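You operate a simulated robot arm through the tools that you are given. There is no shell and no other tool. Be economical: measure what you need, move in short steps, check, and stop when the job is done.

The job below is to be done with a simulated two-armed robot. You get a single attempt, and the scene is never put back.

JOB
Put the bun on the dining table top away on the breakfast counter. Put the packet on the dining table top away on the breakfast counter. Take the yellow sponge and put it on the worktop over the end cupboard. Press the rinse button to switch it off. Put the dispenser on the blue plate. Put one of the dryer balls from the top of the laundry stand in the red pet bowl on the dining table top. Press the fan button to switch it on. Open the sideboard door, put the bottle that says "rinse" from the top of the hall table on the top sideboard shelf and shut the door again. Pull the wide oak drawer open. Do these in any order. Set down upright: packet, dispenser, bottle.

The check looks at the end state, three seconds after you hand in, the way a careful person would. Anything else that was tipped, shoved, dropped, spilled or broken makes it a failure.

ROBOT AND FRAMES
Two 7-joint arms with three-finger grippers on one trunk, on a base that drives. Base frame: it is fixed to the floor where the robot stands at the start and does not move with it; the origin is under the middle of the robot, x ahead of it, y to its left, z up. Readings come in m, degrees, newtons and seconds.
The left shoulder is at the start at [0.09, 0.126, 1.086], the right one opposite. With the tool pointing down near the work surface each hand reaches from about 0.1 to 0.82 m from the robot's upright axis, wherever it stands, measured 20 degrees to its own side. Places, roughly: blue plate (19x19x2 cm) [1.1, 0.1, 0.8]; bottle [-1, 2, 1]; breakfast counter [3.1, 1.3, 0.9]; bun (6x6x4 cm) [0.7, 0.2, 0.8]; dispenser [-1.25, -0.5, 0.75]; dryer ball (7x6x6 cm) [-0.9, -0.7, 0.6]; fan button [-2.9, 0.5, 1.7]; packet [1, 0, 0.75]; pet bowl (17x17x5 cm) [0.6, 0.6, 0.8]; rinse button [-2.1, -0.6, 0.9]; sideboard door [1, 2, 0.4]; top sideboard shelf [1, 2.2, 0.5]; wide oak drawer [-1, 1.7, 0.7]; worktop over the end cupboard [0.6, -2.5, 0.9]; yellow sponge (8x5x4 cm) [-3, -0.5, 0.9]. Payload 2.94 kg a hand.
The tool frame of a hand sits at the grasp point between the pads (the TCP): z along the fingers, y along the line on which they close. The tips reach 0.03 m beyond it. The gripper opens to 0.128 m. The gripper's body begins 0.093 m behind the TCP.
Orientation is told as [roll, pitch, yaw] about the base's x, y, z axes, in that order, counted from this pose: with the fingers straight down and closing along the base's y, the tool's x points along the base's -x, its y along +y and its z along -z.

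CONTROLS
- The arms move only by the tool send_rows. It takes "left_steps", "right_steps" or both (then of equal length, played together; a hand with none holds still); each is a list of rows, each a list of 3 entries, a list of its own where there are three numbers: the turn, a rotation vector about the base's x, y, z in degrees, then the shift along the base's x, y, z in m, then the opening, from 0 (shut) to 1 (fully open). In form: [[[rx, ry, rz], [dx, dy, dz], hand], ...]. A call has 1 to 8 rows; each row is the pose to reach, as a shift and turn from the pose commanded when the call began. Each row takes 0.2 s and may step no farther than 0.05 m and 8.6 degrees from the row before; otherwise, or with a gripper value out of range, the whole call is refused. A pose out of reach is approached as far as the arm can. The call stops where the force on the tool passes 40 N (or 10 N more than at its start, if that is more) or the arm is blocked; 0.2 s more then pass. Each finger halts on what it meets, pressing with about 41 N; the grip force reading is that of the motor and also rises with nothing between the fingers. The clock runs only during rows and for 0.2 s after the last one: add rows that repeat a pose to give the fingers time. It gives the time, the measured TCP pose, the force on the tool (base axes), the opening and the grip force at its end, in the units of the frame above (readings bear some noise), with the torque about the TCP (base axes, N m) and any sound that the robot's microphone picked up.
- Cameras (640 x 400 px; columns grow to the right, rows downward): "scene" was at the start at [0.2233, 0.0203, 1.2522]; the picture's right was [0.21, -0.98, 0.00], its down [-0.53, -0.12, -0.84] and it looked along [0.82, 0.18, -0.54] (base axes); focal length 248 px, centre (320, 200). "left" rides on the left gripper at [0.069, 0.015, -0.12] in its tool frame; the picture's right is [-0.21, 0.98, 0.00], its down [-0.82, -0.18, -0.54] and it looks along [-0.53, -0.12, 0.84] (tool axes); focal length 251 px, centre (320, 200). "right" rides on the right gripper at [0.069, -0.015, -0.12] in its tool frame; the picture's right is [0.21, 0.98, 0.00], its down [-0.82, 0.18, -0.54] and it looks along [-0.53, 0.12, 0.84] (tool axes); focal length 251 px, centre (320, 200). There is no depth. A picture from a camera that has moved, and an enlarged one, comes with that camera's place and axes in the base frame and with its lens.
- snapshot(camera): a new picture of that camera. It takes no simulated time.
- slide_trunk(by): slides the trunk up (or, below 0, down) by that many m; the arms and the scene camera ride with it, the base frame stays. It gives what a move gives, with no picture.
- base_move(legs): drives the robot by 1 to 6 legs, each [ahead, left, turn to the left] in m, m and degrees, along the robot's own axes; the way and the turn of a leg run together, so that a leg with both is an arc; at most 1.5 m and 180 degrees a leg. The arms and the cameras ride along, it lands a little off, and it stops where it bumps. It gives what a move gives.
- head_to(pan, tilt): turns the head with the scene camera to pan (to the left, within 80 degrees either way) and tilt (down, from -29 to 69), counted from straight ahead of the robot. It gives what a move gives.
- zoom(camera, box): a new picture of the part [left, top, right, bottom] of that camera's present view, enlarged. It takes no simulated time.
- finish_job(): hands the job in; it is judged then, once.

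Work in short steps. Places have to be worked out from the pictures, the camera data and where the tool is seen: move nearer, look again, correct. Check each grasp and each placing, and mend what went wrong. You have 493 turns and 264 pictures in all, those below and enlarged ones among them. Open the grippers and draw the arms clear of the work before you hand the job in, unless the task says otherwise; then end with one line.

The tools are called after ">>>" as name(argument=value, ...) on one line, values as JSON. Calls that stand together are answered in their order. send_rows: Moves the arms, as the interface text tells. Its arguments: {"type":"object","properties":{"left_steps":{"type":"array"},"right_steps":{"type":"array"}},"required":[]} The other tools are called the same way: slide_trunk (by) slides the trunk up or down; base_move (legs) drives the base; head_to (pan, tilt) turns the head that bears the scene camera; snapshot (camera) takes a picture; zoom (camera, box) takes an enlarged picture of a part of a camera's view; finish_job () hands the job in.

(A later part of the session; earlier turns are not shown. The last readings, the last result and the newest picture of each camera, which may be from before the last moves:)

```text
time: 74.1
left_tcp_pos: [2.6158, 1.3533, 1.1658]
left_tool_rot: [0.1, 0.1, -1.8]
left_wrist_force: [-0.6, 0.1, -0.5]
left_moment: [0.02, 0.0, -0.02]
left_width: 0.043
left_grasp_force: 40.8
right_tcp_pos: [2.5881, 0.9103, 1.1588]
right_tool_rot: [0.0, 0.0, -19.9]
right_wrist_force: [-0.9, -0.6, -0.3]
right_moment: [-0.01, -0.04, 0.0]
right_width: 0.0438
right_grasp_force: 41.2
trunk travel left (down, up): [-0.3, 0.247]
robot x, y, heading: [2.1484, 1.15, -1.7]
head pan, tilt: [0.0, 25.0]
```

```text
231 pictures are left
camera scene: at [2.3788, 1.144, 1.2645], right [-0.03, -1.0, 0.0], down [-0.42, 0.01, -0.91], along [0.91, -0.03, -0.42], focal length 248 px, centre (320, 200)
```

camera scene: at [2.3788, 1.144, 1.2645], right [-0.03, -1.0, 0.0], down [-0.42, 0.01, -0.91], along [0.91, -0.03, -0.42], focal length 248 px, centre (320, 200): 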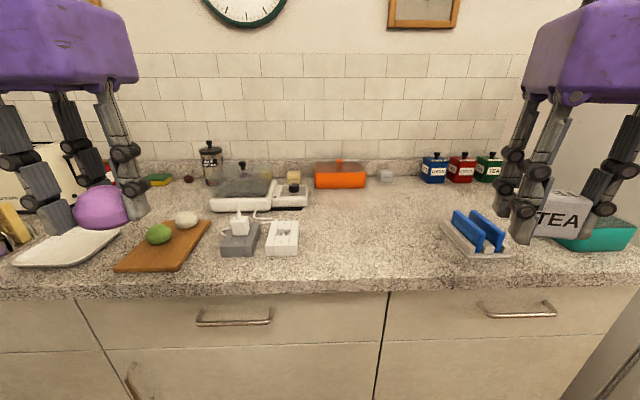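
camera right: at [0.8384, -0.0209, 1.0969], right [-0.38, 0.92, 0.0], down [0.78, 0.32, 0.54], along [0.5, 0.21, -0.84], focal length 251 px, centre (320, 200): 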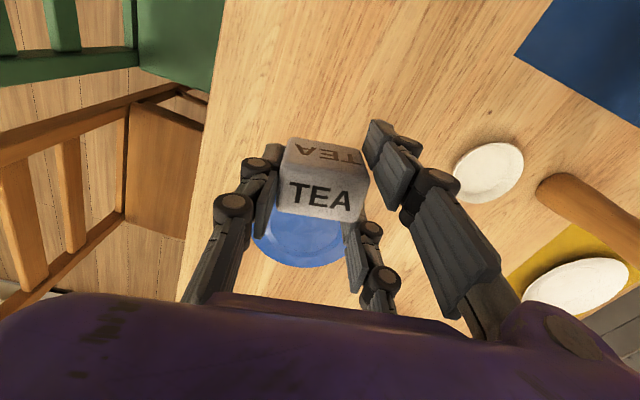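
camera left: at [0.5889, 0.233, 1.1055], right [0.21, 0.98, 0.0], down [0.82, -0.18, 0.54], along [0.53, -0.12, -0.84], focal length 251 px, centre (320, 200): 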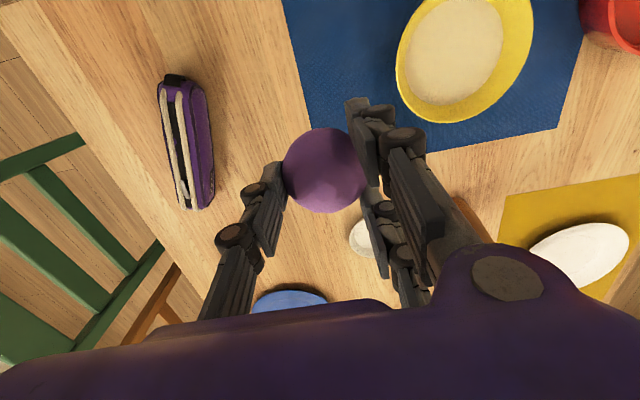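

The free patch is between the white charger and the toast rack, around (2.93, 0.93–1.1). I drive 0.15 m closer and re-look.

>>> base_move(legs=[[0.15, 0, 0]])

>>> snapshot(camera="scene")

>>> snapshot(camera="right")

```text
time: 75.5
left_tcp_pos: [2.7649, 1.348, 1.1644]
left_tool_rot: [0.1, 0.0, -1.9]
left_wrist_force: [0.7, 0.4, -0.7]
left_moment: [-0.01, 0.03, 0.01]
left_width: 0.0429
left_grasp_force: 41.0
right_tcp_pos: [2.7365, 0.9052, 1.1572]
right_tool_rot: [-0.1, 0.0, -19.8]
right_wrist_force: [0.5, 0.1, -0.2]
right_moment: [-0.01, -0.02, -0.01]
right_width: 0.0437
right_grasp_force: 41.0
trunk travel left (down, up): [-0.3, 0.247]
robot x, y, heading: [2.299, 1.1425, -1.6]
head pan, tilt: [0.0, 25.0]
```

```text
230 pictures are left
camera scene: at [2.5275, 1.1391, 1.2645], right [-0.03, -1.0, 0.0], down [-0.42, 0.01, -0.91], along [0.91, -0.03, -0.42], focal length 248 px, centre (320, 200)
```

scene: 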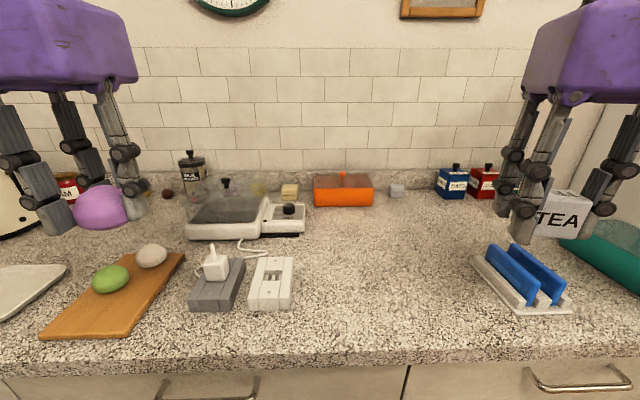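

```text
229 pictures are left
camera right: at [2.6674, 0.9147, 1.2769], right [0.13, 0.99, 0.0], down [0.83, -0.11, 0.54], along [0.54, -0.07, -0.84], focal length 251 px, centre (320, 200)
```

right: 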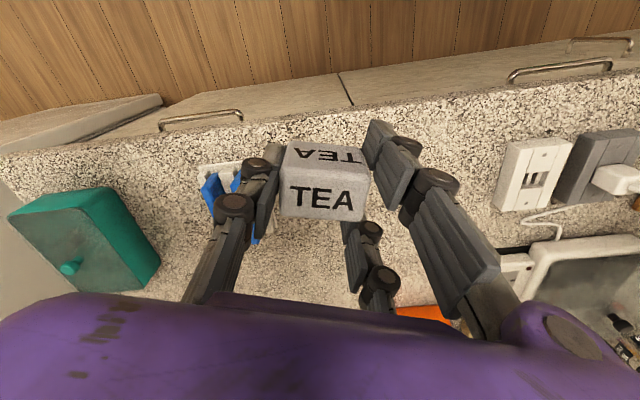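

Counter top is about z 0.91–0.92. I move the packet over (2.92, 0.935) and down to about 0.97, before a gentle touchdown.

>>> send_rows(right_steps=[[[0, 0, 0], [0.045, 0.008, 0], 0.25], [[0, 0, 0], [0.09, 0.015, 0], 0.25], [[0, 0, 0], [0.135, 0.022, 0], 0.25], [[0, 0, 0], [0.18, 0.03, -0.02], 0.25], [[0, 0, 0], [0.18, 0.03, -0.065], 0.25], [[0, 0, 0], [0.18, 0.03, -0.11], 0.25], [[0, 0, 0], [0.18, 0.03, -0.15], 0.25], [[0, 0, 0], [0.18, 0.03, -0.185], 0.25]])

>>> snapshot(camera="scene")

```text
time: 77.3
left_tcp_pos: [2.7647, 1.3487, 1.1657]
left_tool_rot: [0.0, 0.0, -2.0]
left_wrist_force: [-0.6, 0.1, -0.8]
left_moment: [-0.01, -0.02, 0.01]
left_width: 0.043
left_grasp_force: 41.4
right_tcp_pos: [2.9141, 0.9367, 0.9712]
right_tool_rot: [0.0, -0.1, -20.0]
right_wrist_force: [-0.4, -0.2, -0.6]
right_moment: [0.0, 0.0, -0.01]
right_width: 0.0438
right_grasp_force: 41.1
trunk travel left (down, up): [-0.3, 0.247]
robot x, y, heading: [2.3, 1.1476, -2.0]
head pan, tilt: [0.0, 25.0]
```

```text
228 pictures are left
camera scene: at [2.5276, 1.1388, 1.2644], right [-0.03, -1.0, 0.0], down [-0.42, 0.01, -0.91], along [0.91, -0.03, -0.42], focal length 248 px, centre (320, 200)
```

scene: 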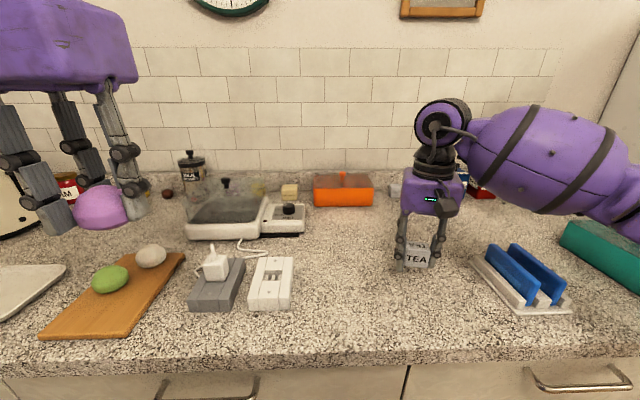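

The packet is in clear space. Lower gently and watch the force.

>>> send_rows(right_steps=[[[0, 0, 0], [0, 0, -0.008], 0.25], [[0, 0, 0], [0, 0, -0.016], 0.25], [[0, 0, 0], [0, 0, -0.02], 0.25]])

>>> send_rows(right_steps=[[[0, 0, 0], [0, 0, -0.003], 0.25], [[0, 0, 0], [0, 0, -0.006], 0.25]])

```text
time: 78.1
left_tcp_pos: [2.765, 1.3485, 1.1652]
left_tool_rot: [0.0, -0.1, -1.9]
left_wrist_force: [0.3, 0.0, -0.2]
left_moment: [0.01, 0.01, -0.03]
left_width: 0.043
left_grasp_force: 41.2
right_tcp_pos: [2.9161, 0.9356, 0.9528]
right_tool_rot: [-0.1, -0.2, -19.9]
right_wrist_force: [-0.4, -0.5, -0.9]
right_moment: [0.04, 0.03, -0.01]
right_width: 0.0437
right_grasp_force: 40.9
trunk travel left (down, up): [-0.3, 0.247]
robot x, y, heading: [2.3019, 1.1451, -2.0]
head pan, tilt: [0.0, 25.0]
```

```text
time: 78.7
left_tcp_pos: [2.7638, 1.3474, 1.1661]
left_tool_rot: [0.0, 0.1, -1.9]
left_wrist_force: [-0.3, 0.1, -0.3]
left_moment: [-0.03, 0.02, 0.03]
left_width: 0.043
left_grasp_force: 40.7
right_tcp_pos: [2.9164, 0.935, 0.9468]
right_tool_rot: [0.0, 0.1, -19.9]
right_wrist_force: [0.8, -0.2, -0.8]
right_moment: [-0.01, 0.01, -0.02]
right_width: 0.044
right_grasp_force: 41.7
trunk travel left (down, up): [-0.3, 0.247]
robot x, y, heading: [2.2993, 1.1469, -2.1]
head pan, tilt: [0.0, 25.0]
```

Still no contact; continue lowering in small steps.

>>> send_rows(right_steps=[[[0, 0, 0], [0, 0, -0.003], 0.25], [[0, 0, 0], [0, 0, -0.006], 0.25]])

>>> send_rows(right_steps=[[[0, 0, 0], [0, 0, -0.003], 0.25], [[0, 0, 0], [0, 0, -0.005], 0.25]])

>>> zoom(camera="scene", box=[360, 200, 480, 290])

```text
time: 79.3
left_tcp_pos: [2.7644, 1.3492, 1.1652]
left_tool_rot: [-0.1, 0.0, -2.0]
left_wrist_force: [0.8, -0.2, -0.5]
left_moment: [-0.01, -0.01, -0.04]
left_width: 0.0432
left_grasp_force: 40.9
right_tcp_pos: [2.9185, 0.9357, 0.9418]
right_tool_rot: [0.0, -0.1, -19.9]
right_wrist_force: [-1.1, -0.7, -0.8]
right_moment: [0.0, 0.01, 0.03]
right_width: 0.0439
right_grasp_force: 41.1
trunk travel left (down, up): [-0.3, 0.247]
robot x, y, heading: [2.2941, 1.1436, -1.9]
head pan, tilt: [0.0, 25.0]
```

```text
time: 79.9
left_tcp_pos: [2.7616, 1.3482, 1.1663]
left_tool_rot: [0.0, 0.0, -1.9]
left_wrist_force: [0.0, 0.3, -1.4]
left_moment: [-0.01, 0.03, 0.02]
left_width: 0.043
left_grasp_force: 41.0
right_tcp_pos: [2.9166, 0.935, 0.9408]
right_tool_rot: [0.2, -0.6, -19.9]
right_wrist_force: [1.4, -3.6, 23.6]
right_moment: [0.08, 0.42, 0.24]
right_width: 0.0436
right_grasp_force: 40.9
trunk travel left (down, up): [-0.3, 0.247]
robot x, y, heading: [2.3009, 1.144, -2.2]
head pan, tilt: [0.0, 25.0]
```

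```text
4.44 times, centred on (420, 245) of scene
camera zoom: at [2.5256, 1.1393, 1.265], right [-0.03, -1.0, 0.0], down [-0.42, 0.01, -0.91], along [0.91, -0.03, -0.42], focal length 1100 px, centre (-124, 0)
```

zoom: 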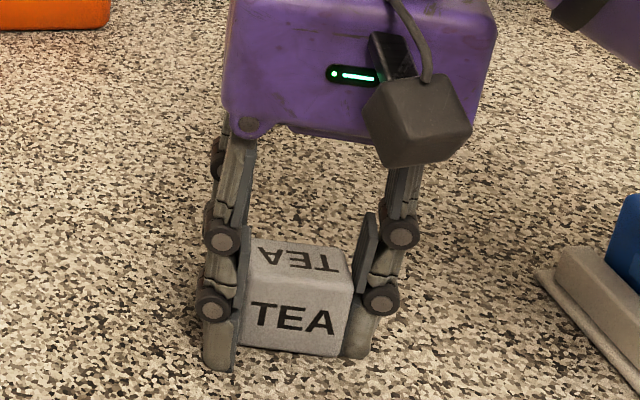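

Touchdown at TCP 0.941 (counter ≈ 0.91). Relieve a bit, open slightly, then lift away.

>>> send_rows(right_steps=[[[0, 0, 0], [0, 0, 0.003], 0.25], [[0, 0, 0], [0, 0, 0.003], 0.45], [[0, 0, 0], [0, 0, 0.003], 0.6], [[0, 0, 0], [0, 0, 0.003], 0.6], [[0, 0, 0], [0, 0, 0.04], 0.6], [[0, 0, 0], [0, 0, 0.08], 0.6], [[0, 0, 0], [0, 0, 0.13], 0.6], [[0, 0, 0], [0, 0, 0.17], 0.6]])

>>> snapshot(camera="scene")

```text
time: 81.7
left_tcp_pos: [2.7639, 1.348, 1.1653]
left_tool_rot: [0.0, 0.0, -1.9]
left_wrist_force: [0.2, -0.2, -0.6]
left_moment: [-0.02, 0.0, 0.02]
left_width: 0.0431
left_grasp_force: 41.4
right_tcp_pos: [2.9149, 0.9358, 1.1062]
right_tool_rot: [0.0, 0.1, -19.9]
right_wrist_force: [-0.4, -0.5, 0.7]
right_moment: [-0.05, -0.03, -0.01]
right_width: 0.0768
right_grasp_force: 0.2
trunk travel left (down, up): [-0.3, 0.247]
robot x, y, heading: [2.3022, 1.1458, -1.9]
head pan, tilt: [0.0, 25.0]
```

```text
226 pictures are left
camera scene: at [2.5267, 1.1395, 1.2646], right [-0.03, -1.0, 0.0], down [-0.42, 0.01, -0.91], along [0.91, -0.03, -0.42], focal length 248 px, centre (320, 200)
```

scene: 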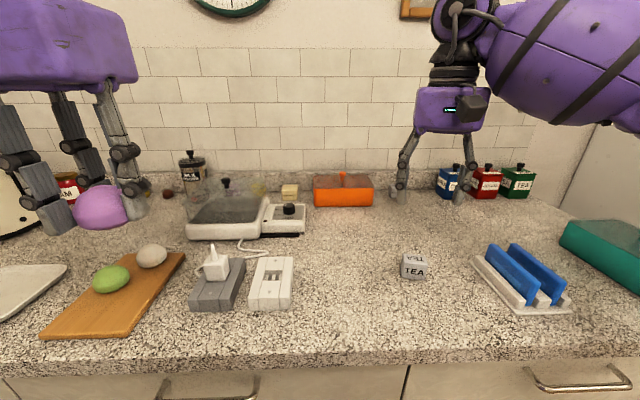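

Packet stands upright. I retract the right hand and bring the bun over (2.91, 1.075).

>>> send_rows(right_steps=[[[0, 0, 0], [-0.045, -0.01, 0.02], 0.6], [[0, 0, 0], [-0.09, -0.03, 0.04], 0.6], [[0, 0, 0], [-0.13, -0.05, 0.05], 0.6], [[0, 0, 0], [-0.17, -0.07, 0.05], 0.6], [[0, 0, 0], [-0.2, -0.09, 0.05], 0.6], [[0, 0, 0], [-0.2, -0.1, 0.05], 0.6]])

>>> send_rows(left_steps=[[[0, 0, 0], [0.02, -0.039, 0], 0.3], [[0, 0, 0], [0.042, -0.078, 0], 0.3], [[0, 0, 0], [0.063, -0.117, -0.01], 0.3], [[0, 0, 0], [0.084, -0.156, -0.02], 0.3], [[0, 0, 0], [0.105, -0.195, -0.03], 0.3], [[0, 0, 0], [0.126, -0.234, -0.04], 0.3], [[0, 0, 0], [0.146, -0.273, -0.06], 0.3], [[0, 0, 0], [0.146, -0.273, -0.105], 0.3]])

>>> snapshot(camera="scene")

```text
refused: row 1 steps farther than a row can; nothing moved
```

```text
time: 83.5
left_tcp_pos: [2.8236, 1.246, 1.1592]
left_tool_rot: [0.1, -0.1, -2.0]
left_wrist_force: [0.9, 0.4, -0.5]
left_moment: [0.0, 0.02, -0.01]
left_width: 0.0431
left_grasp_force: 41.4
left hand out of reach, approached as far as the arm can: row 3, 4, 5, 6, 7, 8
right_tcp_pos: [2.9162, 0.9339, 1.1045]
right_tool_rot: [0.0, 0.0, -19.9]
right_wrist_force: [-0.2, -0.6, 0.1]
right_moment: [0.02, 0.01, 0.01]
right_width: 0.0768
right_grasp_force: 0.0
trunk travel left (down, up): [-0.3, 0.247]
robot x, y, heading: [2.3012, 1.1465, -1.8]
head pan, tilt: [0.0, 25.0]
```

```text
225 pictures are left
camera scene: at [2.5275, 1.1391, 1.2644], right [-0.03, -1.0, 0.0], down [-0.42, 0.01, -0.91], along [0.91, -0.03, -0.42], focal length 248 px, centre (320, 200)
```

scene: 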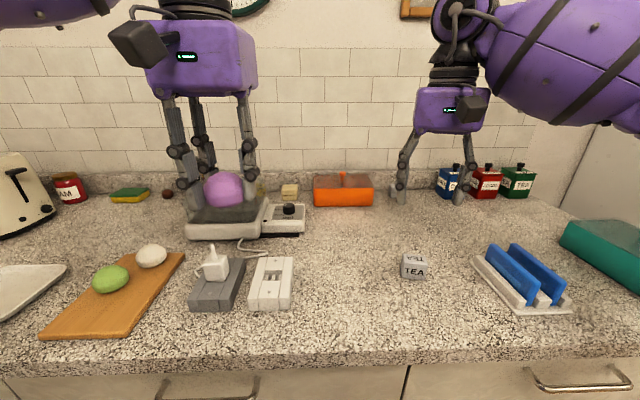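

The left arm can't reach that far inward. I retract both hands and shift the base right so the bun spot lies on the left arm's side.

>>> send_rows(left_steps=[[[0, 0, 0], [-0.02, 0.02, 0], 0.3], [[0, 0, 0], [-0.04, 0.05, 0], 0.3], [[0, 0, 0], [-0.06, 0.08, 0], 0.3], [[0, 0, 0], [-0.06, 0.1, 0], 0.3], [[0, 0, 0], [-0.06, 0.1, 0], 0.3], [[0, 0, 0], [-0.06, 0.1, 0], 0.3]], right_steps=[[[0, 0, 0], [-0.04, -0.01, 0.02], 0.6], [[0, 0, 0], [-0.08, -0.03, 0.04], 0.6], [[0, 0, 0], [-0.12, -0.05, 0.05], 0.6], [[0, 0, 0], [-0.16, -0.07, 0.05], 0.6], [[0, 0, 0], [-0.19, -0.09, 0.05], 0.6], [[0, 0, 0], [-0.2, -0.1, 0.05], 0.6]])

>>> base_move(legs=[[0, -0.27, 0]])

>>> snapshot(camera="scene")

```text
time: 84.9
left_tcp_pos: [2.7627, 1.3471, 1.1568]
left_tool_rot: [0.0, 0.1, -2.0]
left_wrist_force: [-0.6, 0.1, 0.6]
left_moment: [0.02, -0.04, 0.01]
left_width: 0.0427
left_grasp_force: 40.2
right_tcp_pos: [2.7157, 0.8379, 1.1546]
right_tool_rot: [0.1, 0.0, -19.9]
right_wrist_force: [-0.2, 0.2, 0.2]
right_moment: [0.0, 0.0, -0.01]
right_width: 0.0769
right_grasp_force: 0.0
trunk travel left (down, up): [-0.3, 0.247]
robot x, y, heading: [2.3007, 1.1437, -1.8]
head pan, tilt: [0.0, 25.0]
```

```text
time: 87.8
left_tcp_pos: [2.7539, 1.0784, 1.1576]
left_tool_rot: [0.0, 0.0, -1.9]
left_wrist_force: [-0.4, -0.3, -0.2]
left_moment: [0.01, -0.01, -0.01]
left_width: 0.043
left_grasp_force: 41.2
right_tcp_pos: [2.7078, 0.5694, 1.1549]
right_tool_rot: [-0.1, -0.1, -19.7]
right_wrist_force: [-0.2, 0.4, 0.4]
right_moment: [-0.02, 0.01, 0.01]
right_width: 0.0769
right_grasp_force: 0.0
trunk travel left (down, up): [-0.3, 0.247]
robot x, y, heading: [2.2909, 0.8738, -1.6]
head pan, tilt: [0.0, 25.0]
```

```text
224 pictures are left
camera scene: at [2.5188, 0.869, 1.2645], right [-0.03, -1.0, 0.0], down [-0.42, 0.01, -0.91], along [0.91, -0.03, -0.42], focal length 248 px, centre (320, 200)
```

scene: 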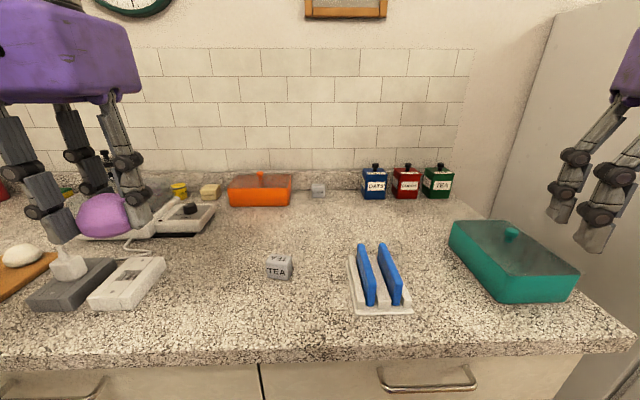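

Clear. Move the bun over (2.91, 1.07) and down to just above the counter.

>>> send_rows(left_steps=[[[0, 0, 0], [0.045, -0.003, 0], 0.3], [[0, 0, 0], [0.09, -0.006, 0], 0.3], [[0, 0, 0], [0.13, -0.008, -0.01], 0.3], [[0, 0, 0], [0.156, -0.008, -0.04], 0.3], [[0, 0, 0], [0.156, -0.008, -0.085], 0.3], [[0, 0, 0], [0.156, -0.008, -0.13], 0.3], [[0, 0, 0], [0.156, -0.008, -0.175], 0.3], [[0, 0, 0], [0.156, -0.008, -0.198], 0.3]])

>>> snapshot(camera="scene")

```text
time: 89.6
left_tcp_pos: [2.9103, 1.0686, 0.9578]
left_tool_rot: [0.1, 0.1, -1.8]
left_wrist_force: [0.8, 0.1, -0.1]
left_moment: [-0.01, 0.02, 0.04]
left_width: 0.0431
left_grasp_force: 40.6
right_tcp_pos: [2.7085, 0.569, 1.1538]
right_tool_rot: [0.0, 0.0, -19.7]
right_wrist_force: [-0.1, 0.1, -0.3]
right_moment: [0.0, 0.01, -0.01]
right_width: 0.0768
right_grasp_force: 0.1
trunk travel left (down, up): [-0.3, 0.247]
robot x, y, heading: [2.2868, 0.8794, -2.0]
head pan, tilt: [0.0, 25.0]
```

```text
223 pictures are left
camera scene: at [2.519, 0.8692, 1.2644], right [-0.03, -1.0, 0.0], down [-0.42, 0.01, -0.91], along [0.91, -0.03, -0.42], focal length 248 px, centre (320, 200)
```

scene: 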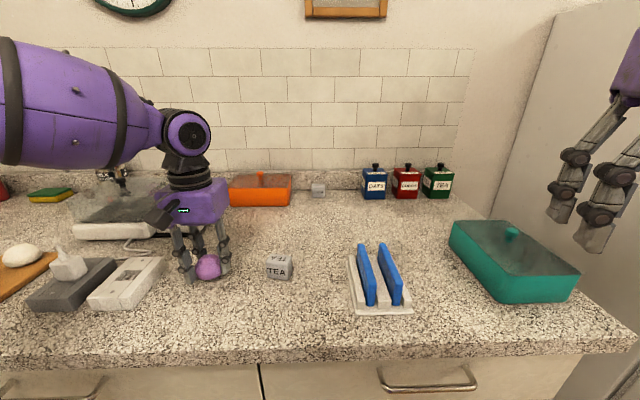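

Lower the last centimetre watching the force.

>>> send_rows(left_steps=[[[0, 0, 0], [0, 0, -0.004], 0.3], [[0, 0, 0], [0, 0, -0.008], 0.3]])

>>> send_rows(left_steps=[[[0, 0, 0], [0, 0, -0.002], 0.3], [[0, 0, 0], [0, 0, -0.004], 0.3]])

```text
time: 90.2
left_tcp_pos: [2.9101, 1.0694, 0.9512]
left_tool_rot: [0.0, 0.0, -1.7]
left_wrist_force: [-0.2, -0.2, -0.7]
left_moment: [0.01, -0.01, 0.02]
left_width: 0.043
left_grasp_force: 41.4
right_tcp_pos: [2.7089, 0.5682, 1.1547]
right_tool_rot: [0.0, -0.1, -19.8]
right_wrist_force: [0.9, 0.1, -0.8]
right_moment: [0.0, 0.01, -0.01]
right_width: 0.0768
right_grasp_force: 0.0
trunk travel left (down, up): [-0.3, 0.247]
robot x, y, heading: [2.2882, 0.8774, -1.9]
head pan, tilt: [0.0, 25.0]
```

```text
time: 90.8
left_tcp_pos: [2.9097, 1.0697, 0.9472]
left_tool_rot: [0.1, 0.0, -1.8]
left_wrist_force: [-0.2, -0.9, -1.2]
left_moment: [-0.02, 0.02, 0.0]
left_width: 0.043
left_grasp_force: 41.5
right_tcp_pos: [2.7081, 0.5691, 1.1548]
right_tool_rot: [0.0, 0.0, -19.8]
right_wrist_force: [-0.3, 0.0, 0.6]
right_moment: [-0.03, 0.0, 0.0]
right_width: 0.0767
right_grasp_force: 0.2
trunk travel left (down, up): [-0.3, 0.247]
robot x, y, heading: [2.2896, 0.8751, -2.1]
head pan, tilt: [0.0, 25.0]
```

>>> send_rows(left_steps=[[[0, 0, 0], [0, 0, -0.002], 0.3], [[0, 0, 0], [0, 0, -0.004], 0.3]])

>>> zoom(camera="scene", box=[150, 200, 290, 305])

```text
time: 91.4
left_tcp_pos: [2.909, 1.0692, 0.9459]
left_tool_rot: [0.0, -0.3, -1.9]
left_wrist_force: [0.9, 2.2, 13.5]
left_moment: [0.24, 0.14, -0.06]
left_width: 0.0432
left_grasp_force: 40.9
right_tcp_pos: [2.7072, 0.5689, 1.1555]
right_tool_rot: [0.0, -0.2, -19.7]
right_wrist_force: [-1.1, 0.1, 1.1]
right_moment: [-0.02, -0.01, 0.02]
right_width: 0.0768
right_grasp_force: 0.1
trunk travel left (down, up): [-0.3, 0.247]
robot x, y, heading: [2.2898, 0.8752, -1.9]
head pan, tilt: [0.0, 25.0]
```

```text
3.81 times, centred on (220, 252) of scene
camera zoom: at [2.5176, 0.8691, 1.2648], right [-0.03, -1.0, 0.0], down [-0.42, 0.01, -0.91], along [0.91, -0.03, -0.42], focal length 943 px, centre (701, 0)
```

zoom: 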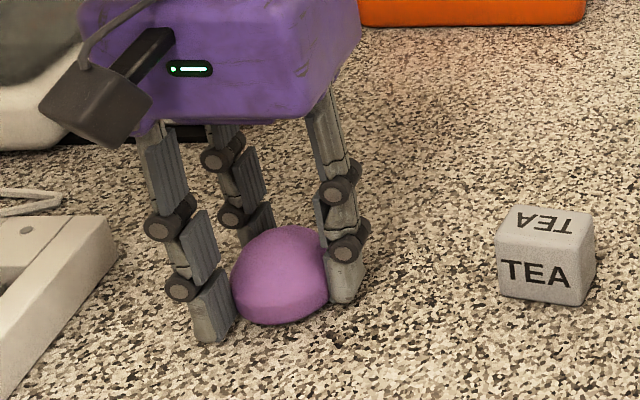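

The bun is down (13 N). Release and rise.

>>> send_rows(left_steps=[[[0, 0, 0], [0, 0, 0.002], 0.45], [[0, 0, 0], [0, 0, 0.002], 0.5], [[0, 0, 0], [0, 0, 0.002], 0.5], [[0, 0, 0], [0, 0, 0.04], 0.5], [[0, 0, 0], [0, 0, 0.09], 0.5], [[0, 0, 0], [0, 0, 0.14], 0.5], [[0, 0, 0], [0, 0, 0.19], 0.5], [[0, 0, 0], [-0.02, 0, 0.22], 0.5]])

>>> snapshot(camera="scene")

```text
time: 93.2
left_tcp_pos: [2.8898, 1.0678, 1.1659]
left_tool_rot: [0.0, 0.0, -1.9]
left_wrist_force: [-0.5, 0.1, -0.5]
left_moment: [0.0, -0.01, 0.03]
left_width: 0.0643
left_grasp_force: 0.0
right_tcp_pos: [2.7065, 0.5684, 1.1553]
right_tool_rot: [0.0, -0.1, -19.7]
right_wrist_force: [-1.2, -0.6, -0.7]
right_moment: [0.02, -0.05, -0.01]
right_width: 0.0767
right_grasp_force: 0.2
trunk travel left (down, up): [-0.3, 0.247]
robot x, y, heading: [2.289, 0.8752, -1.7]
head pan, tilt: [0.0, 25.0]
```

```text
221 pictures are left
camera scene: at [2.5169, 0.8688, 1.2648], right [-0.03, -1.0, 0.0], down [-0.42, 0.01, -0.91], along [0.91, -0.03, -0.42], focal length 248 px, centre (320, 200)
```

scene: 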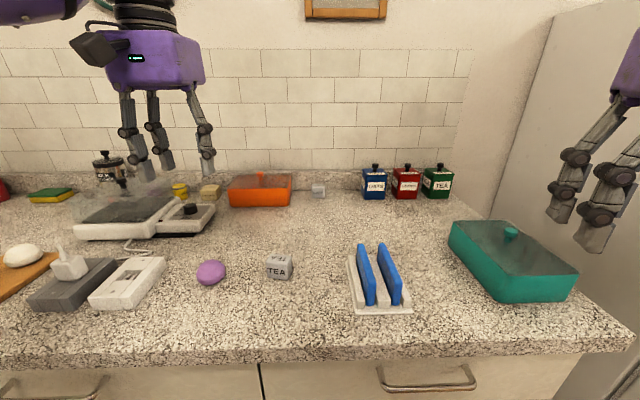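

Bun and packet are placed. I retract the left hand, back off, turn left 90° and look toward the sideboard.

>>> send_rows(left_steps=[[[0, 0, 0], [-0.05, 0, 0], 0.5], [[0, 0, 0], [-0.1, 0, 0], 0.5], [[0, 0, 0], [-0.14, 0.01, 0], 0.5], [[0, 0, 0], [-0.18, 0.02, 0], 0.5], [[0, 0, 0], [-0.22, 0.03, 0], 0.5]])

>>> base_move(legs=[[-0.12, 0, 0], [0, 0, 92]])

>>> head_to(pan=40, tilt=25)

>>> snapshot(camera="scene")

```text
time: 94.4
left_tcp_pos: [2.6698, 1.0997, 1.1622]
left_tool_rot: [0.1, 0.0, -1.7]
left_wrist_force: [-0.3, 1.1, -0.2]
left_moment: [0.0, -0.03, 0.02]
left_width: 0.0638
left_grasp_force: 0.0
right_tcp_pos: [2.7075, 0.5688, 1.1554]
right_tool_rot: [0.1, -0.2, -19.8]
right_wrist_force: [-0.9, -0.1, 0.1]
right_moment: [-0.02, -0.01, -0.03]
right_width: 0.0768
right_grasp_force: 0.1
trunk travel left (down, up): [-0.3, 0.247]
robot x, y, heading: [2.2948, 0.8781, -1.6]
head pan, tilt: [0.0, 25.0]
```

```text
time: 99.6
left_tcp_pos: [1.9237, 1.247, 1.1638]
left_tool_rot: [0.0, 0.0, 91.6]
left_wrist_force: [0.6, 1.1, -0.9]
left_moment: [0.05, -0.02, -0.04]
left_width: 0.0638
left_grasp_force: 0.1
right_tcp_pos: [2.4513, 1.3137, 1.1552]
right_tool_rot: [0.1, -0.1, 73.5]
right_wrist_force: [0.4, 0.0, -0.3]
right_moment: [-0.01, -0.02, -0.01]
right_width: 0.0767
right_grasp_force: 0.0
trunk travel left (down, up): [-0.3, 0.247]
robot x, y, heading: [2.1681, 0.8769, 91.6]
head pan, tilt: [0.0, 25.0]
```

```text
time: 100.7
left_tcp_pos: [1.9239, 1.2452, 1.1624]
left_tool_rot: [-0.1, 0.0, 91.6]
left_wrist_force: [0.0, 0.4, 0.4]
left_moment: [0.01, 0.0, -0.01]
left_width: 0.0638
left_grasp_force: 0.0
right_tcp_pos: [2.4501, 1.313, 1.1551]
right_tool_rot: [-0.1, 0.0, 73.7]
right_wrist_force: [-0.5, 0.2, -0.2]
right_moment: [0.02, 0.02, 0.0]
right_width: 0.0768
right_grasp_force: 0.0
trunk travel left (down, up): [-0.3, 0.247]
robot x, y, heading: [2.1669, 0.8806, 91.6]
head pan, tilt: [40.0, 25.0]
```

```text
220 pictures are left
camera scene: at [2.1044, 1.0845, 1.2645], right [0.75, 0.66, 0.0], down [0.28, -0.32, -0.91], along [-0.6, 0.68, -0.42], focal length 248 px, centre (320, 200)
```

scene: 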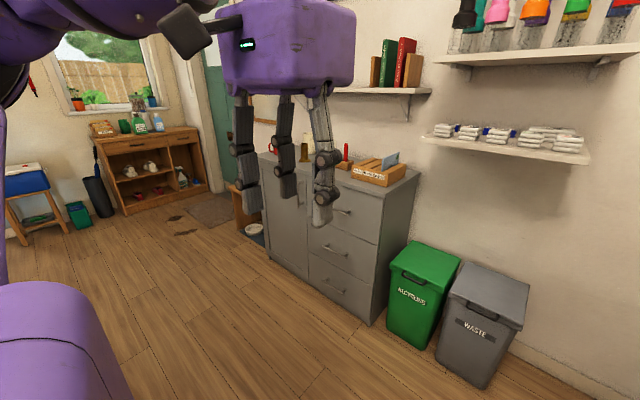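

The corridor between table and sideboard is free; hall table front faces +x at x≈-1.07. I drive in, heading 180°, along y≈1.35.

>>> base_move(legs=[[0.45, 0, 0], [0, 0, 88], [1.3, 0, 0]])

>>> head_to(pan=0, tilt=30)

>>> snapshot(camera="scene")

```text
time: 113.3
left_tcp_pos: [0.4889, 1.0442, 1.1619]
left_tool_rot: [0.0, 0.0, -178.3]
left_wrist_force: [-0.1, 0.2, -0.7]
left_moment: [0.01, -0.02, -0.02]
left_width: 0.064
left_grasp_force: 0.0
right_tcp_pos: [0.4217, 1.5734, 1.1548]
right_tool_rot: [0.0, 0.0, 163.7]
right_wrist_force: [0.1, 0.1, -0.9]
right_moment: [0.03, 0.0, -0.02]
right_width: 0.0767
right_grasp_force: 0.1
trunk travel left (down, up): [-0.3, 0.247]
robot x, y, heading: [0.855, 1.2943, -178.3]
head pan, tilt: [40.0, 25.0]
```

```text
time: 114.4
left_tcp_pos: [0.4895, 1.0441, 1.1615]
left_tool_rot: [-0.1, 0.0, -178.5]
left_wrist_force: [-0.8, 0.2, 0.1]
left_moment: [-0.01, -0.01, -0.03]
left_width: 0.0639
left_grasp_force: 0.0
right_tcp_pos: [0.4222, 1.5726, 1.1556]
right_tool_rot: [0.0, -0.1, 163.6]
right_wrist_force: [0.1, -0.4, -0.2]
right_moment: [0.0, 0.01, 0.02]
right_width: 0.0768
right_grasp_force: 0.1
trunk travel left (down, up): [-0.3, 0.247]
robot x, y, heading: [0.8558, 1.2926, -178.4]
head pan, tilt: [0.0, 30.0]
```

```text
219 pictures are left
camera scene: at [0.631, 1.2862, 1.2565], right [-0.03, 1.0, 0.0], down [0.5, 0.01, -0.87], along [-0.87, -0.03, -0.5], focal length 248 px, centre (320, 200)
```

scene: 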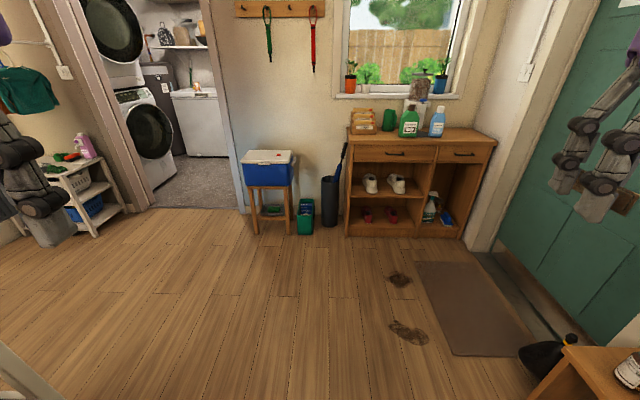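

I see two bottles (green and blue) and the wide drawer on the left of the hall table. Drive closer and zoom on labels.

>>> base_move(legs=[[1.05, 0, 0], [0, -0.3, 0]])

>>> snapshot(camera="scene")

>>> zoom(camera="scene", box=[260, 40, 500, 190])

```text
time: 122.7
left_tcp_pos: [-0.575, 1.3102, 1.162]
left_tool_rot: [0.0, 0.0, -177.8]
left_wrist_force: [-0.2, 0.3, 0.5]
left_moment: [0.01, -0.01, -0.03]
left_width: 0.064
left_grasp_force: 0.1
right_tcp_pos: [-0.6481, 1.8363, 1.1538]
right_tool_rot: [0.1, -0.1, 164.1]
right_wrist_force: [0.4, 0.5, -0.1]
right_moment: [0.0, 0.01, -0.03]
right_width: 0.0768
right_grasp_force: 0.1
trunk travel left (down, up): [-0.3, 0.247]
robot x, y, heading: [-0.2117, 1.5617, -177.8]
head pan, tilt: [0.0, 30.0]
```

```text
218 pictures are left
camera scene: at [-0.4359, 1.552, 1.2565], right [-0.04, 1.0, 0.0], down [0.5, 0.02, -0.87], along [-0.87, -0.03, -0.5], focal length 248 px, centre (320, 200)
```

scene: 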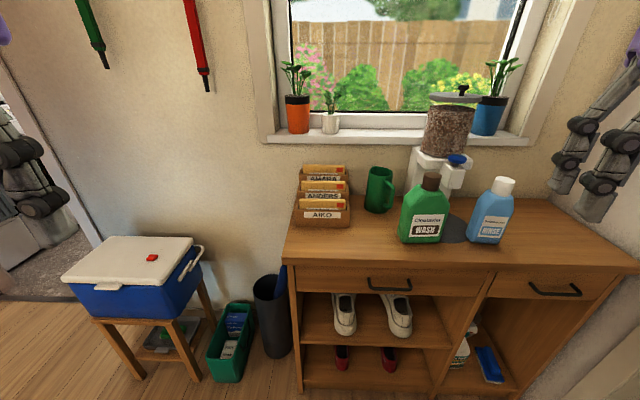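

```text
2.67 times, centred on (380, 115) of scene
camera zoom: at [-0.4359, 1.552, 1.2565], right [-0.04, 1.0, 0.0], down [0.5, 0.02, -0.87], along [-0.87, -0.03, -0.5], focal length 660 px, centre (160, 427)
```

zoom: 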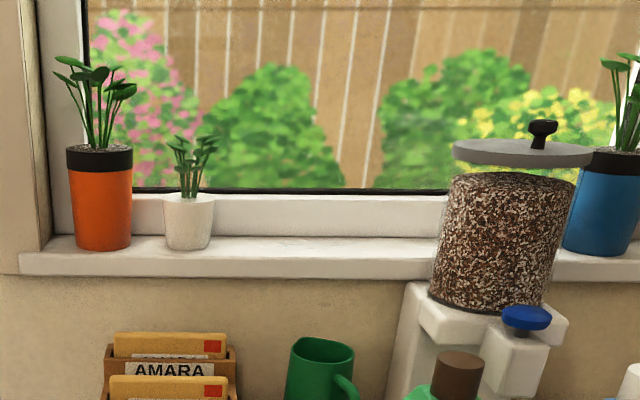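

The blue bottle is RINSE (green is WASH). I zoom in on it for its dimensions and on the drawer handle.

>>> zoom(camera="scene", box=[380, 150, 580, 275])

>>> zoom(camera="scene", box=[280, 220, 500, 360])

```text
3.20 times, centred on (480, 212) of scene
camera zoom: at [-0.4359, 1.552, 1.2565], right [-0.04, 1.0, 0.0], down [0.5, 0.02, -0.87], along [-0.87, -0.03, -0.5], focal length 792 px, centre (-192, 160)
```

zoom: 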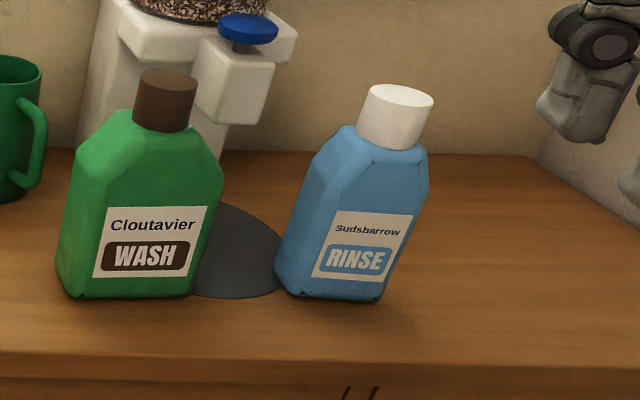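

```text
2.86 times, centred on (390, 290) of scene
camera zoom: at [-0.4359, 1.552, 1.2565], right [-0.04, 1.0, 0.0], down [0.5, 0.02, -0.87], along [-0.87, -0.03, -0.5], focal length 707 px, centre (120, -57)
```

zoom: 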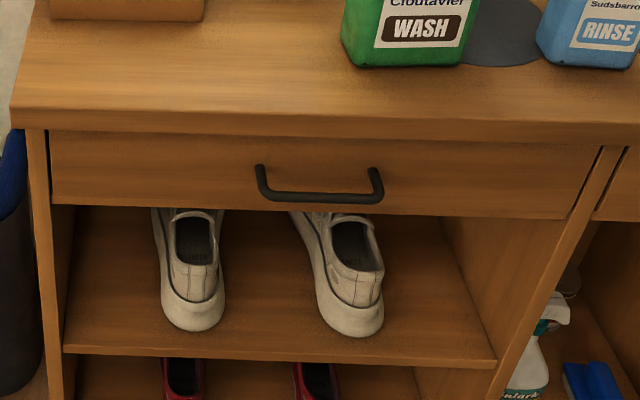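

RINSE bottle ≈ (-1.04, 2.0), base z≈0.8, about 8 cm wide. It must go into a shelf, so I'll grip it with horizontal fingers. First pitch the right hand level in free space.

>>> send_rows(right_steps=[[[0, 0, 5.5], [-0.03, 0, -0.03], 1], [[0, 0, 11], [-0.06, 0, -0.06], 1], [[0, 0, 16], [-0.09, 0, -0.09], 1], [[0, 0, 16], [-0.1, 0, -0.12], 1]])

>>> send_rows(right_steps=[[[0, 8.5, 0], [0, 0, 0], 1], [[0, 17, 0], [0, 0, 0], 1], [[0, 25.5, 0], [0, 0, 0], 1], [[0, 34, 0], [0, 0, 0], 1], [[0, 42.5, 0], [0, 0, 0], 1], [[0, 51, 0], [0, 0, 0], 1], [[0, 59.5, 0], [0, 0, 0], 1], [[0, 68, 0], [0, 0, 0], 1]])

```text
time: 123.7
left_tcp_pos: [-0.576, 1.3107, 1.1621]
left_tool_rot: [0.0, -0.1, -177.9]
left_wrist_force: [-0.8, 0.1, 0.3]
left_moment: [-0.01, 0.01, 0.0]
left_width: 0.0642
left_grasp_force: 0.1
right_tcp_pos: [-0.7478, 1.838, 1.0353]
right_tool_rot: [0.1, -0.1, -179.8]
right_wrist_force: [-0.8, -1.0, 0.9]
right_moment: [0.02, 0.01, -0.02]
right_width: 0.1278
right_grasp_force: 0.0
trunk travel left (down, up): [-0.3, 0.247]
robot x, y, heading: [-0.2077, 1.5606, -177.7]
head pan, tilt: [0.0, 30.0]
```

```text
time: 125.5
left_tcp_pos: [-0.5762, 1.309, 1.1619]
left_tool_rot: [-0.1, 0.1, -177.8]
left_wrist_force: [-0.3, 0.5, -0.3]
left_moment: [0.02, -0.05, -0.01]
left_width: 0.0642
left_grasp_force: 0.1
right_tcp_pos: [-0.7792, 1.8564, 1.0379]
right_tool_rot: [-2.9, -58.1, -179.7]
right_wrist_force: [-1.6, -1.6, -0.4]
right_moment: [0.02, -0.03, 0.0]
right_width: 0.1277
right_grasp_force: 0.2
right hand out of reach, approached as far as the arm can: row 6, 7, 8
trunk travel left (down, up): [-0.3, 0.247]
robot x, y, heading: [-0.2112, 1.5601, -177.6]
head pan, tilt: [0.0, 30.0]
```

It stalled near 58°. I extend forward a bit and lower to give the wrist room while pitching on.

>>> send_rows(right_steps=[[[0, 0, 0], [-0.03, 0.02, -0.03], 1], [[0, 8, 0], [-0.06, 0.04, -0.05], 1], [[0, 16, 0], [-0.08, 0.05, -0.08], 1], [[0, 24, 0], [-0.08, 0.05, -0.1], 1], [[0, 31, 0], [-0.08, 0.05, -0.12], 1], [[0, 31, 0], [-0.08, 0.05, -0.12], 1]])

>>> snapshot(camera="scene")

```text
time: 126.9
left_tcp_pos: [-0.5751, 1.3104, 1.162]
left_tool_rot: [0.1, 0.0, -177.9]
left_wrist_force: [-0.2, -0.5, -0.9]
left_moment: [-0.01, -0.04, -0.01]
left_width: 0.064
left_grasp_force: 0.1
right_tcp_pos: [-0.8395, 1.8961, 0.9884]
right_tool_rot: [-3.5, -66.3, -179.1]
right_wrist_force: [0.1, -0.4, -1.2]
right_moment: [-0.01, 0.02, 0.01]
right_width: 0.1282
right_grasp_force: 0.2
right hand out of reach, approached as far as the arm can: row 3, 4, 5, 6
trunk travel left (down, up): [-0.3, 0.247]
robot x, y, heading: [-0.2097, 1.5596, -177.6]
head pan, tilt: [0.0, 30.0]
```

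```text
214 pictures are left
camera scene: at [-0.436, 1.552, 1.2565], right [-0.04, 1.0, 0.0], down [0.5, 0.02, -0.87], along [-0.87, -0.03, -0.5], focal length 248 px, centre (320, 200)
```

scene: 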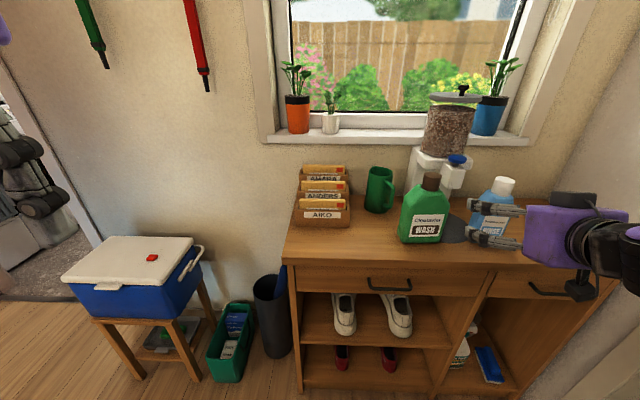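

The hand is at 66° pitch (24° below level), which is fine for the bottle. I draw it back slightly, then shift the base right and ahead so the bottle lies in front of the right arm.

>>> send_rows(right_steps=[[[0, -3, 0], [0.03, -0.02, 0], 1], [[0, -6, 0], [0.06, -0.04, 0], 1], [[0, -6, 0], [0.09, -0.06, 0], 1], [[0, -6, 0], [0.12, -0.08, 0], 1]])

>>> base_move(legs=[[0, -0.2, 0], [0.15, 0, 0]])

>>> snapshot(camera="scene")

>>> snapshot(camera="right")

```text
time: 127.9
left_tcp_pos: [-0.5754, 1.3089, 1.1626]
left_tool_rot: [0.0, 0.0, -177.8]
left_wrist_force: [-0.1, -0.2, -0.1]
left_moment: [0.07, 0.0, 0.0]
left_width: 0.0638
left_grasp_force: 0.0
right_tcp_pos: [-0.7915, 1.8365, 0.9864]
right_tool_rot: [-3.3, -60.2, -179.2]
right_wrist_force: [1.0, -0.3, -0.3]
right_moment: [-0.01, 0.0, -0.04]
right_width: 0.128
right_grasp_force: 0.0
right hand out of reach, approached as far as the arm can: row 2, 3, 4
trunk travel left (down, up): [-0.3, 0.247]
robot x, y, heading: [-0.2118, 1.5592, -177.4]
head pan, tilt: [0.0, 30.0]
```

```text
time: 131.2
left_tcp_pos: [-0.7328, 1.5015, 1.1613]
left_tool_rot: [0.1, 0.0, -177.6]
left_wrist_force: [0.4, 0.1, 0.2]
left_moment: [-0.03, -0.05, 0.0]
left_width: 0.0639
left_grasp_force: 0.0
right_tcp_pos: [-0.9507, 2.0277, 0.9838]
right_tool_rot: [-3.3, -60.2, -179.0]
right_wrist_force: [0.2, 0.3, -0.3]
right_moment: [0.0, 0.02, 0.0]
right_width: 0.1282
right_grasp_force: 0.1
trunk travel left (down, up): [-0.3, 0.247]
robot x, y, heading: [-0.3679, 1.7514, -177.7]
head pan, tilt: [0.0, 30.0]
```

```text
213 pictures are left
camera scene: at [-0.5935, 1.7438, 1.2564], right [-0.04, 1.0, 0.0], down [0.5, 0.02, -0.87], along [-0.87, -0.04, -0.5], focal length 248 px, centre (320, 200)
```

scene: 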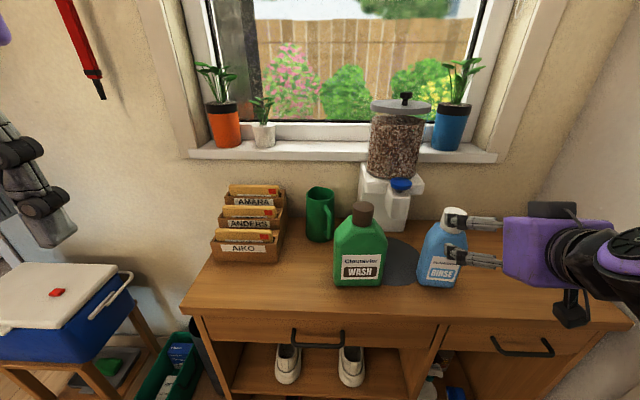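

```text
212 pictures are left
camera right: at [-0.8105, 2.0382, 0.9838], right [0.07, -0.97, -0.21], down [0.05, -0.21, 0.98], along [-1.0, -0.08, 0.04], focal length 251 px, centre (320, 200)
```

right: 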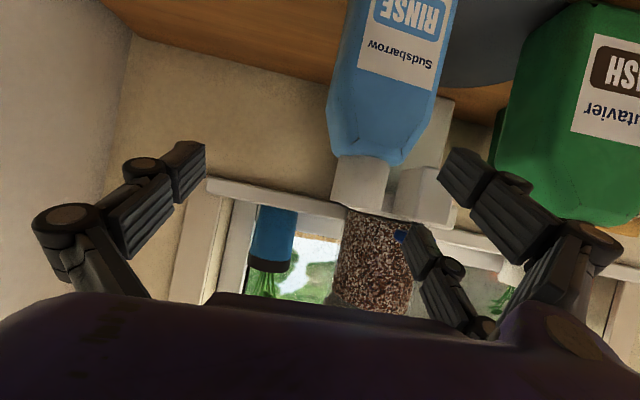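

Bottle axis triangulates to (-1.023, 1.992), cap top z≈0.985. I align in y, lower to z≈0.895.

>>> send_rows(right_steps=[[[0, 0, 0], [0.0, -0.034, 0], 1], [[0, 0, 0], [0.0, -0.034, -0.04], 1], [[0, 0, 0], [0.0, -0.034, -0.085], 1], [[0, 0, 0], [0.0, -0.034, -0.085], 1]])

>>> snapshot(camera="right")

>>> zoom(camera="scene", box=[360, 180, 600, 330])

```text
time: 132.2
left_tcp_pos: [-0.7309, 1.5009, 1.1628]
left_tool_rot: [0.0, 0.0, -177.8]
left_wrist_force: [-0.3, -0.4, 0.1]
left_moment: [0.02, 0.01, 0.05]
left_width: 0.0639
left_grasp_force: 0.0
right_tcp_pos: [-0.9507, 1.9926, 0.9157]
right_tool_rot: [-2.9, -60.0, -179.0]
right_wrist_force: [-0.2, 0.1, -0.2]
right_moment: [0.04, 0.02, 0.02]
right_width: 0.1281
right_grasp_force: 0.2
right hand out of reach, approached as far as the arm can: row 1, 3, 4
trunk travel left (down, up): [-0.3, 0.247]
robot x, y, heading: [-0.3684, 1.7515, -177.5]
head pan, tilt: [0.0, 30.0]
```

```text
211 pictures are left
camera right: at [-0.8115, 2.0047, 0.9175], right [0.08, -0.97, -0.21], down [0.05, -0.21, 0.98], along [-1.0, -0.09, 0.03], focal length 251 px, centre (320, 200)
```

right: 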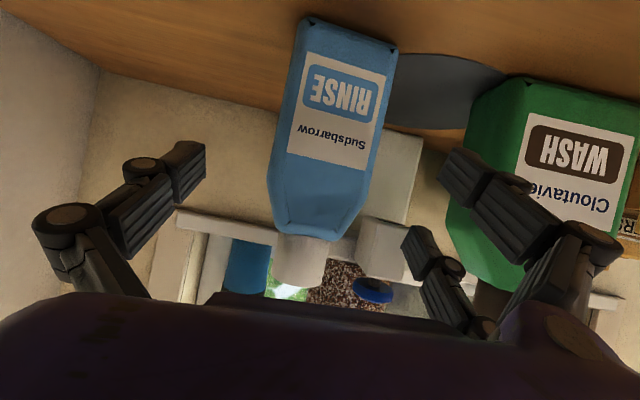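

```text
2.67 times, centred on (480, 255) of scene
camera zoom: at [-0.5932, 1.7437, 1.2565], right [-0.04, 1.0, 0.0], down [0.5, 0.02, -0.87], along [-0.87, -0.04, -0.5], focal length 660 px, centre (-107, 53)
```

zoom: 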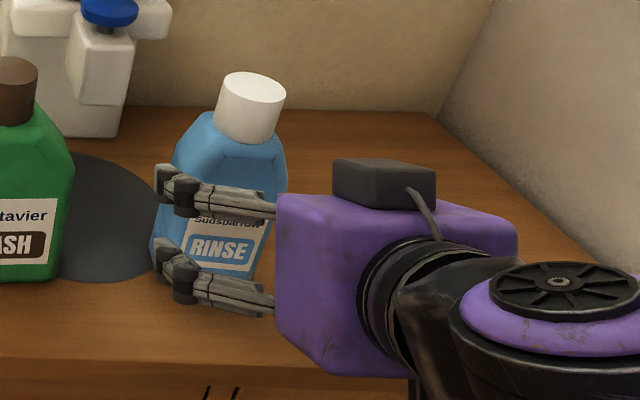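

The bottle is centred between the fingers. Advance 7 cm and slightly lower.

>>> send_rows(right_steps=[[[0, 0, 0], [-0.025, 0, -0.005], 1], [[0, 0, 0], [-0.05, 0, -0.015], 1], [[0, 0, 0], [-0.068, 0, -0.025], 1], [[0, 0, 0], [-0.068, 0, -0.025], 1]])

>>> snapshot(camera="right")

>>> zoom(camera="scene", box=[360, 180, 600, 330])

```text
time: 133.2
left_tcp_pos: [-0.7318, 1.5009, 1.164]
left_tool_rot: [-0.1, -0.1, -177.6]
left_wrist_force: [-0.3, 0.6, 0.1]
left_moment: [0.0, 0.02, 0.0]
left_width: 0.064
left_grasp_force: 0.1
right_tcp_pos: [-1.0201, 1.9988, 0.8977]
right_tool_rot: [-3.3, -59.9, -179.2]
right_wrist_force: [0.8, 0.1, 0.7]
right_moment: [-0.01, -0.01, 0.02]
right_width: 0.1281
right_grasp_force: 0.0
right hand out of reach, approached as far as the arm can: row 3, 4
trunk travel left (down, up): [-0.3, 0.247]
robot x, y, heading: [-0.369, 1.7528, -177.7]
head pan, tilt: [0.0, 30.0]
```

```text
209 pictures are left
camera right: at [-0.8807, 2.0094, 0.8979], right [0.07, -0.97, -0.21], down [0.05, -0.21, 0.98], along [-1.0, -0.08, 0.03], focal length 251 px, centre (320, 200)
```

right: 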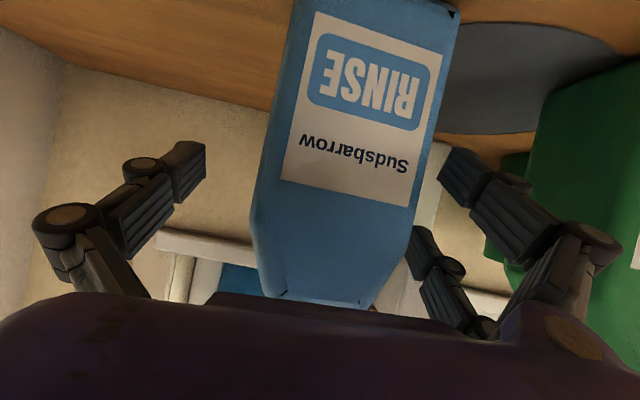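

```text
2.67 times, centred on (480, 255) of scene
camera zoom: at [-0.5929, 1.7438, 1.2565], right [-0.04, 1.0, 0.0], down [0.5, 0.02, -0.87], along [-0.87, -0.04, -0.5], focal length 660 px, centre (-107, 53)
```

zoom: 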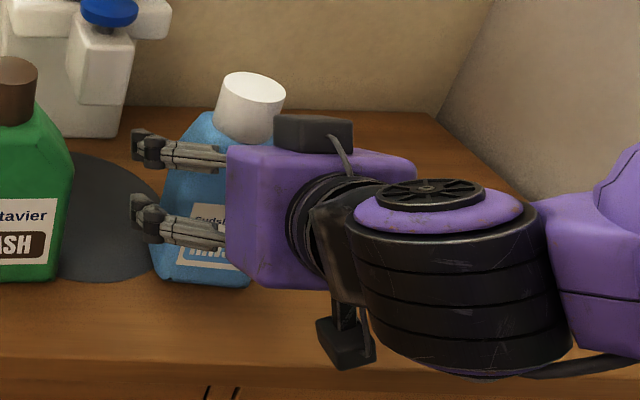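

Nearly centred (5 mm off); adjust y and close.

>>> send_rows(right_steps=[[[0, 0, 0], [0, -0.006, 0], 1], [[0, 0, 0], [0, -0.006, 0], 0.8], [[0, 0, 0], [0, -0.006, 0], 0.6], [[0, 0, 0], [0, -0.006, 0], 0.55], [[0, 0, 0], [0, -0.006, 0], 0.5]])

>>> snapshot(camera="right")

```text
time: 134.4
left_tcp_pos: [-0.7307, 1.5018, 1.1618]
left_tool_rot: [0.0, 0.0, -177.7]
left_wrist_force: [-0.2, 0.4, 0.3]
left_moment: [0.03, -0.04, 0.02]
left_width: 0.064
left_grasp_force: 0.1
right_tcp_pos: [-1.0204, 1.9922, 0.8979]
right_tool_rot: [-3.3, -60.1, -179.1]
right_wrist_force: [0.6, -3.6, 2.9]
right_moment: [-0.57, -0.15, -0.03]
right_width: 0.0778
right_grasp_force: 40.8
trunk travel left (down, up): [-0.3, 0.247]
robot x, y, heading: [-0.369, 1.7509, -177.8]
head pan, tilt: [0.0, 30.0]
```

```text
207 pictures are left
camera right: at [-0.8807, 2.0024, 0.898], right [0.07, -0.97, -0.21], down [0.05, -0.21, 0.98], along [-1.0, -0.08, 0.04], focal length 251 px, centre (320, 200)
```

right: 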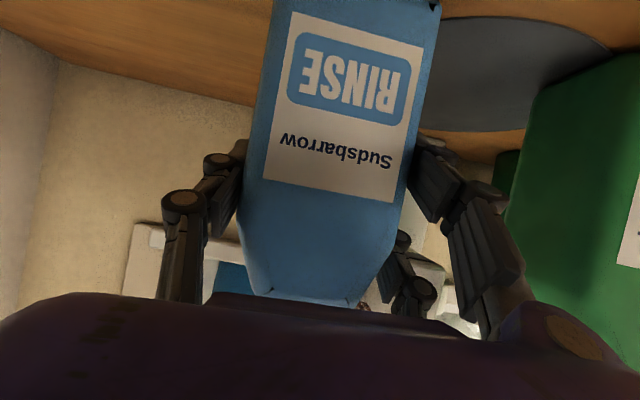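

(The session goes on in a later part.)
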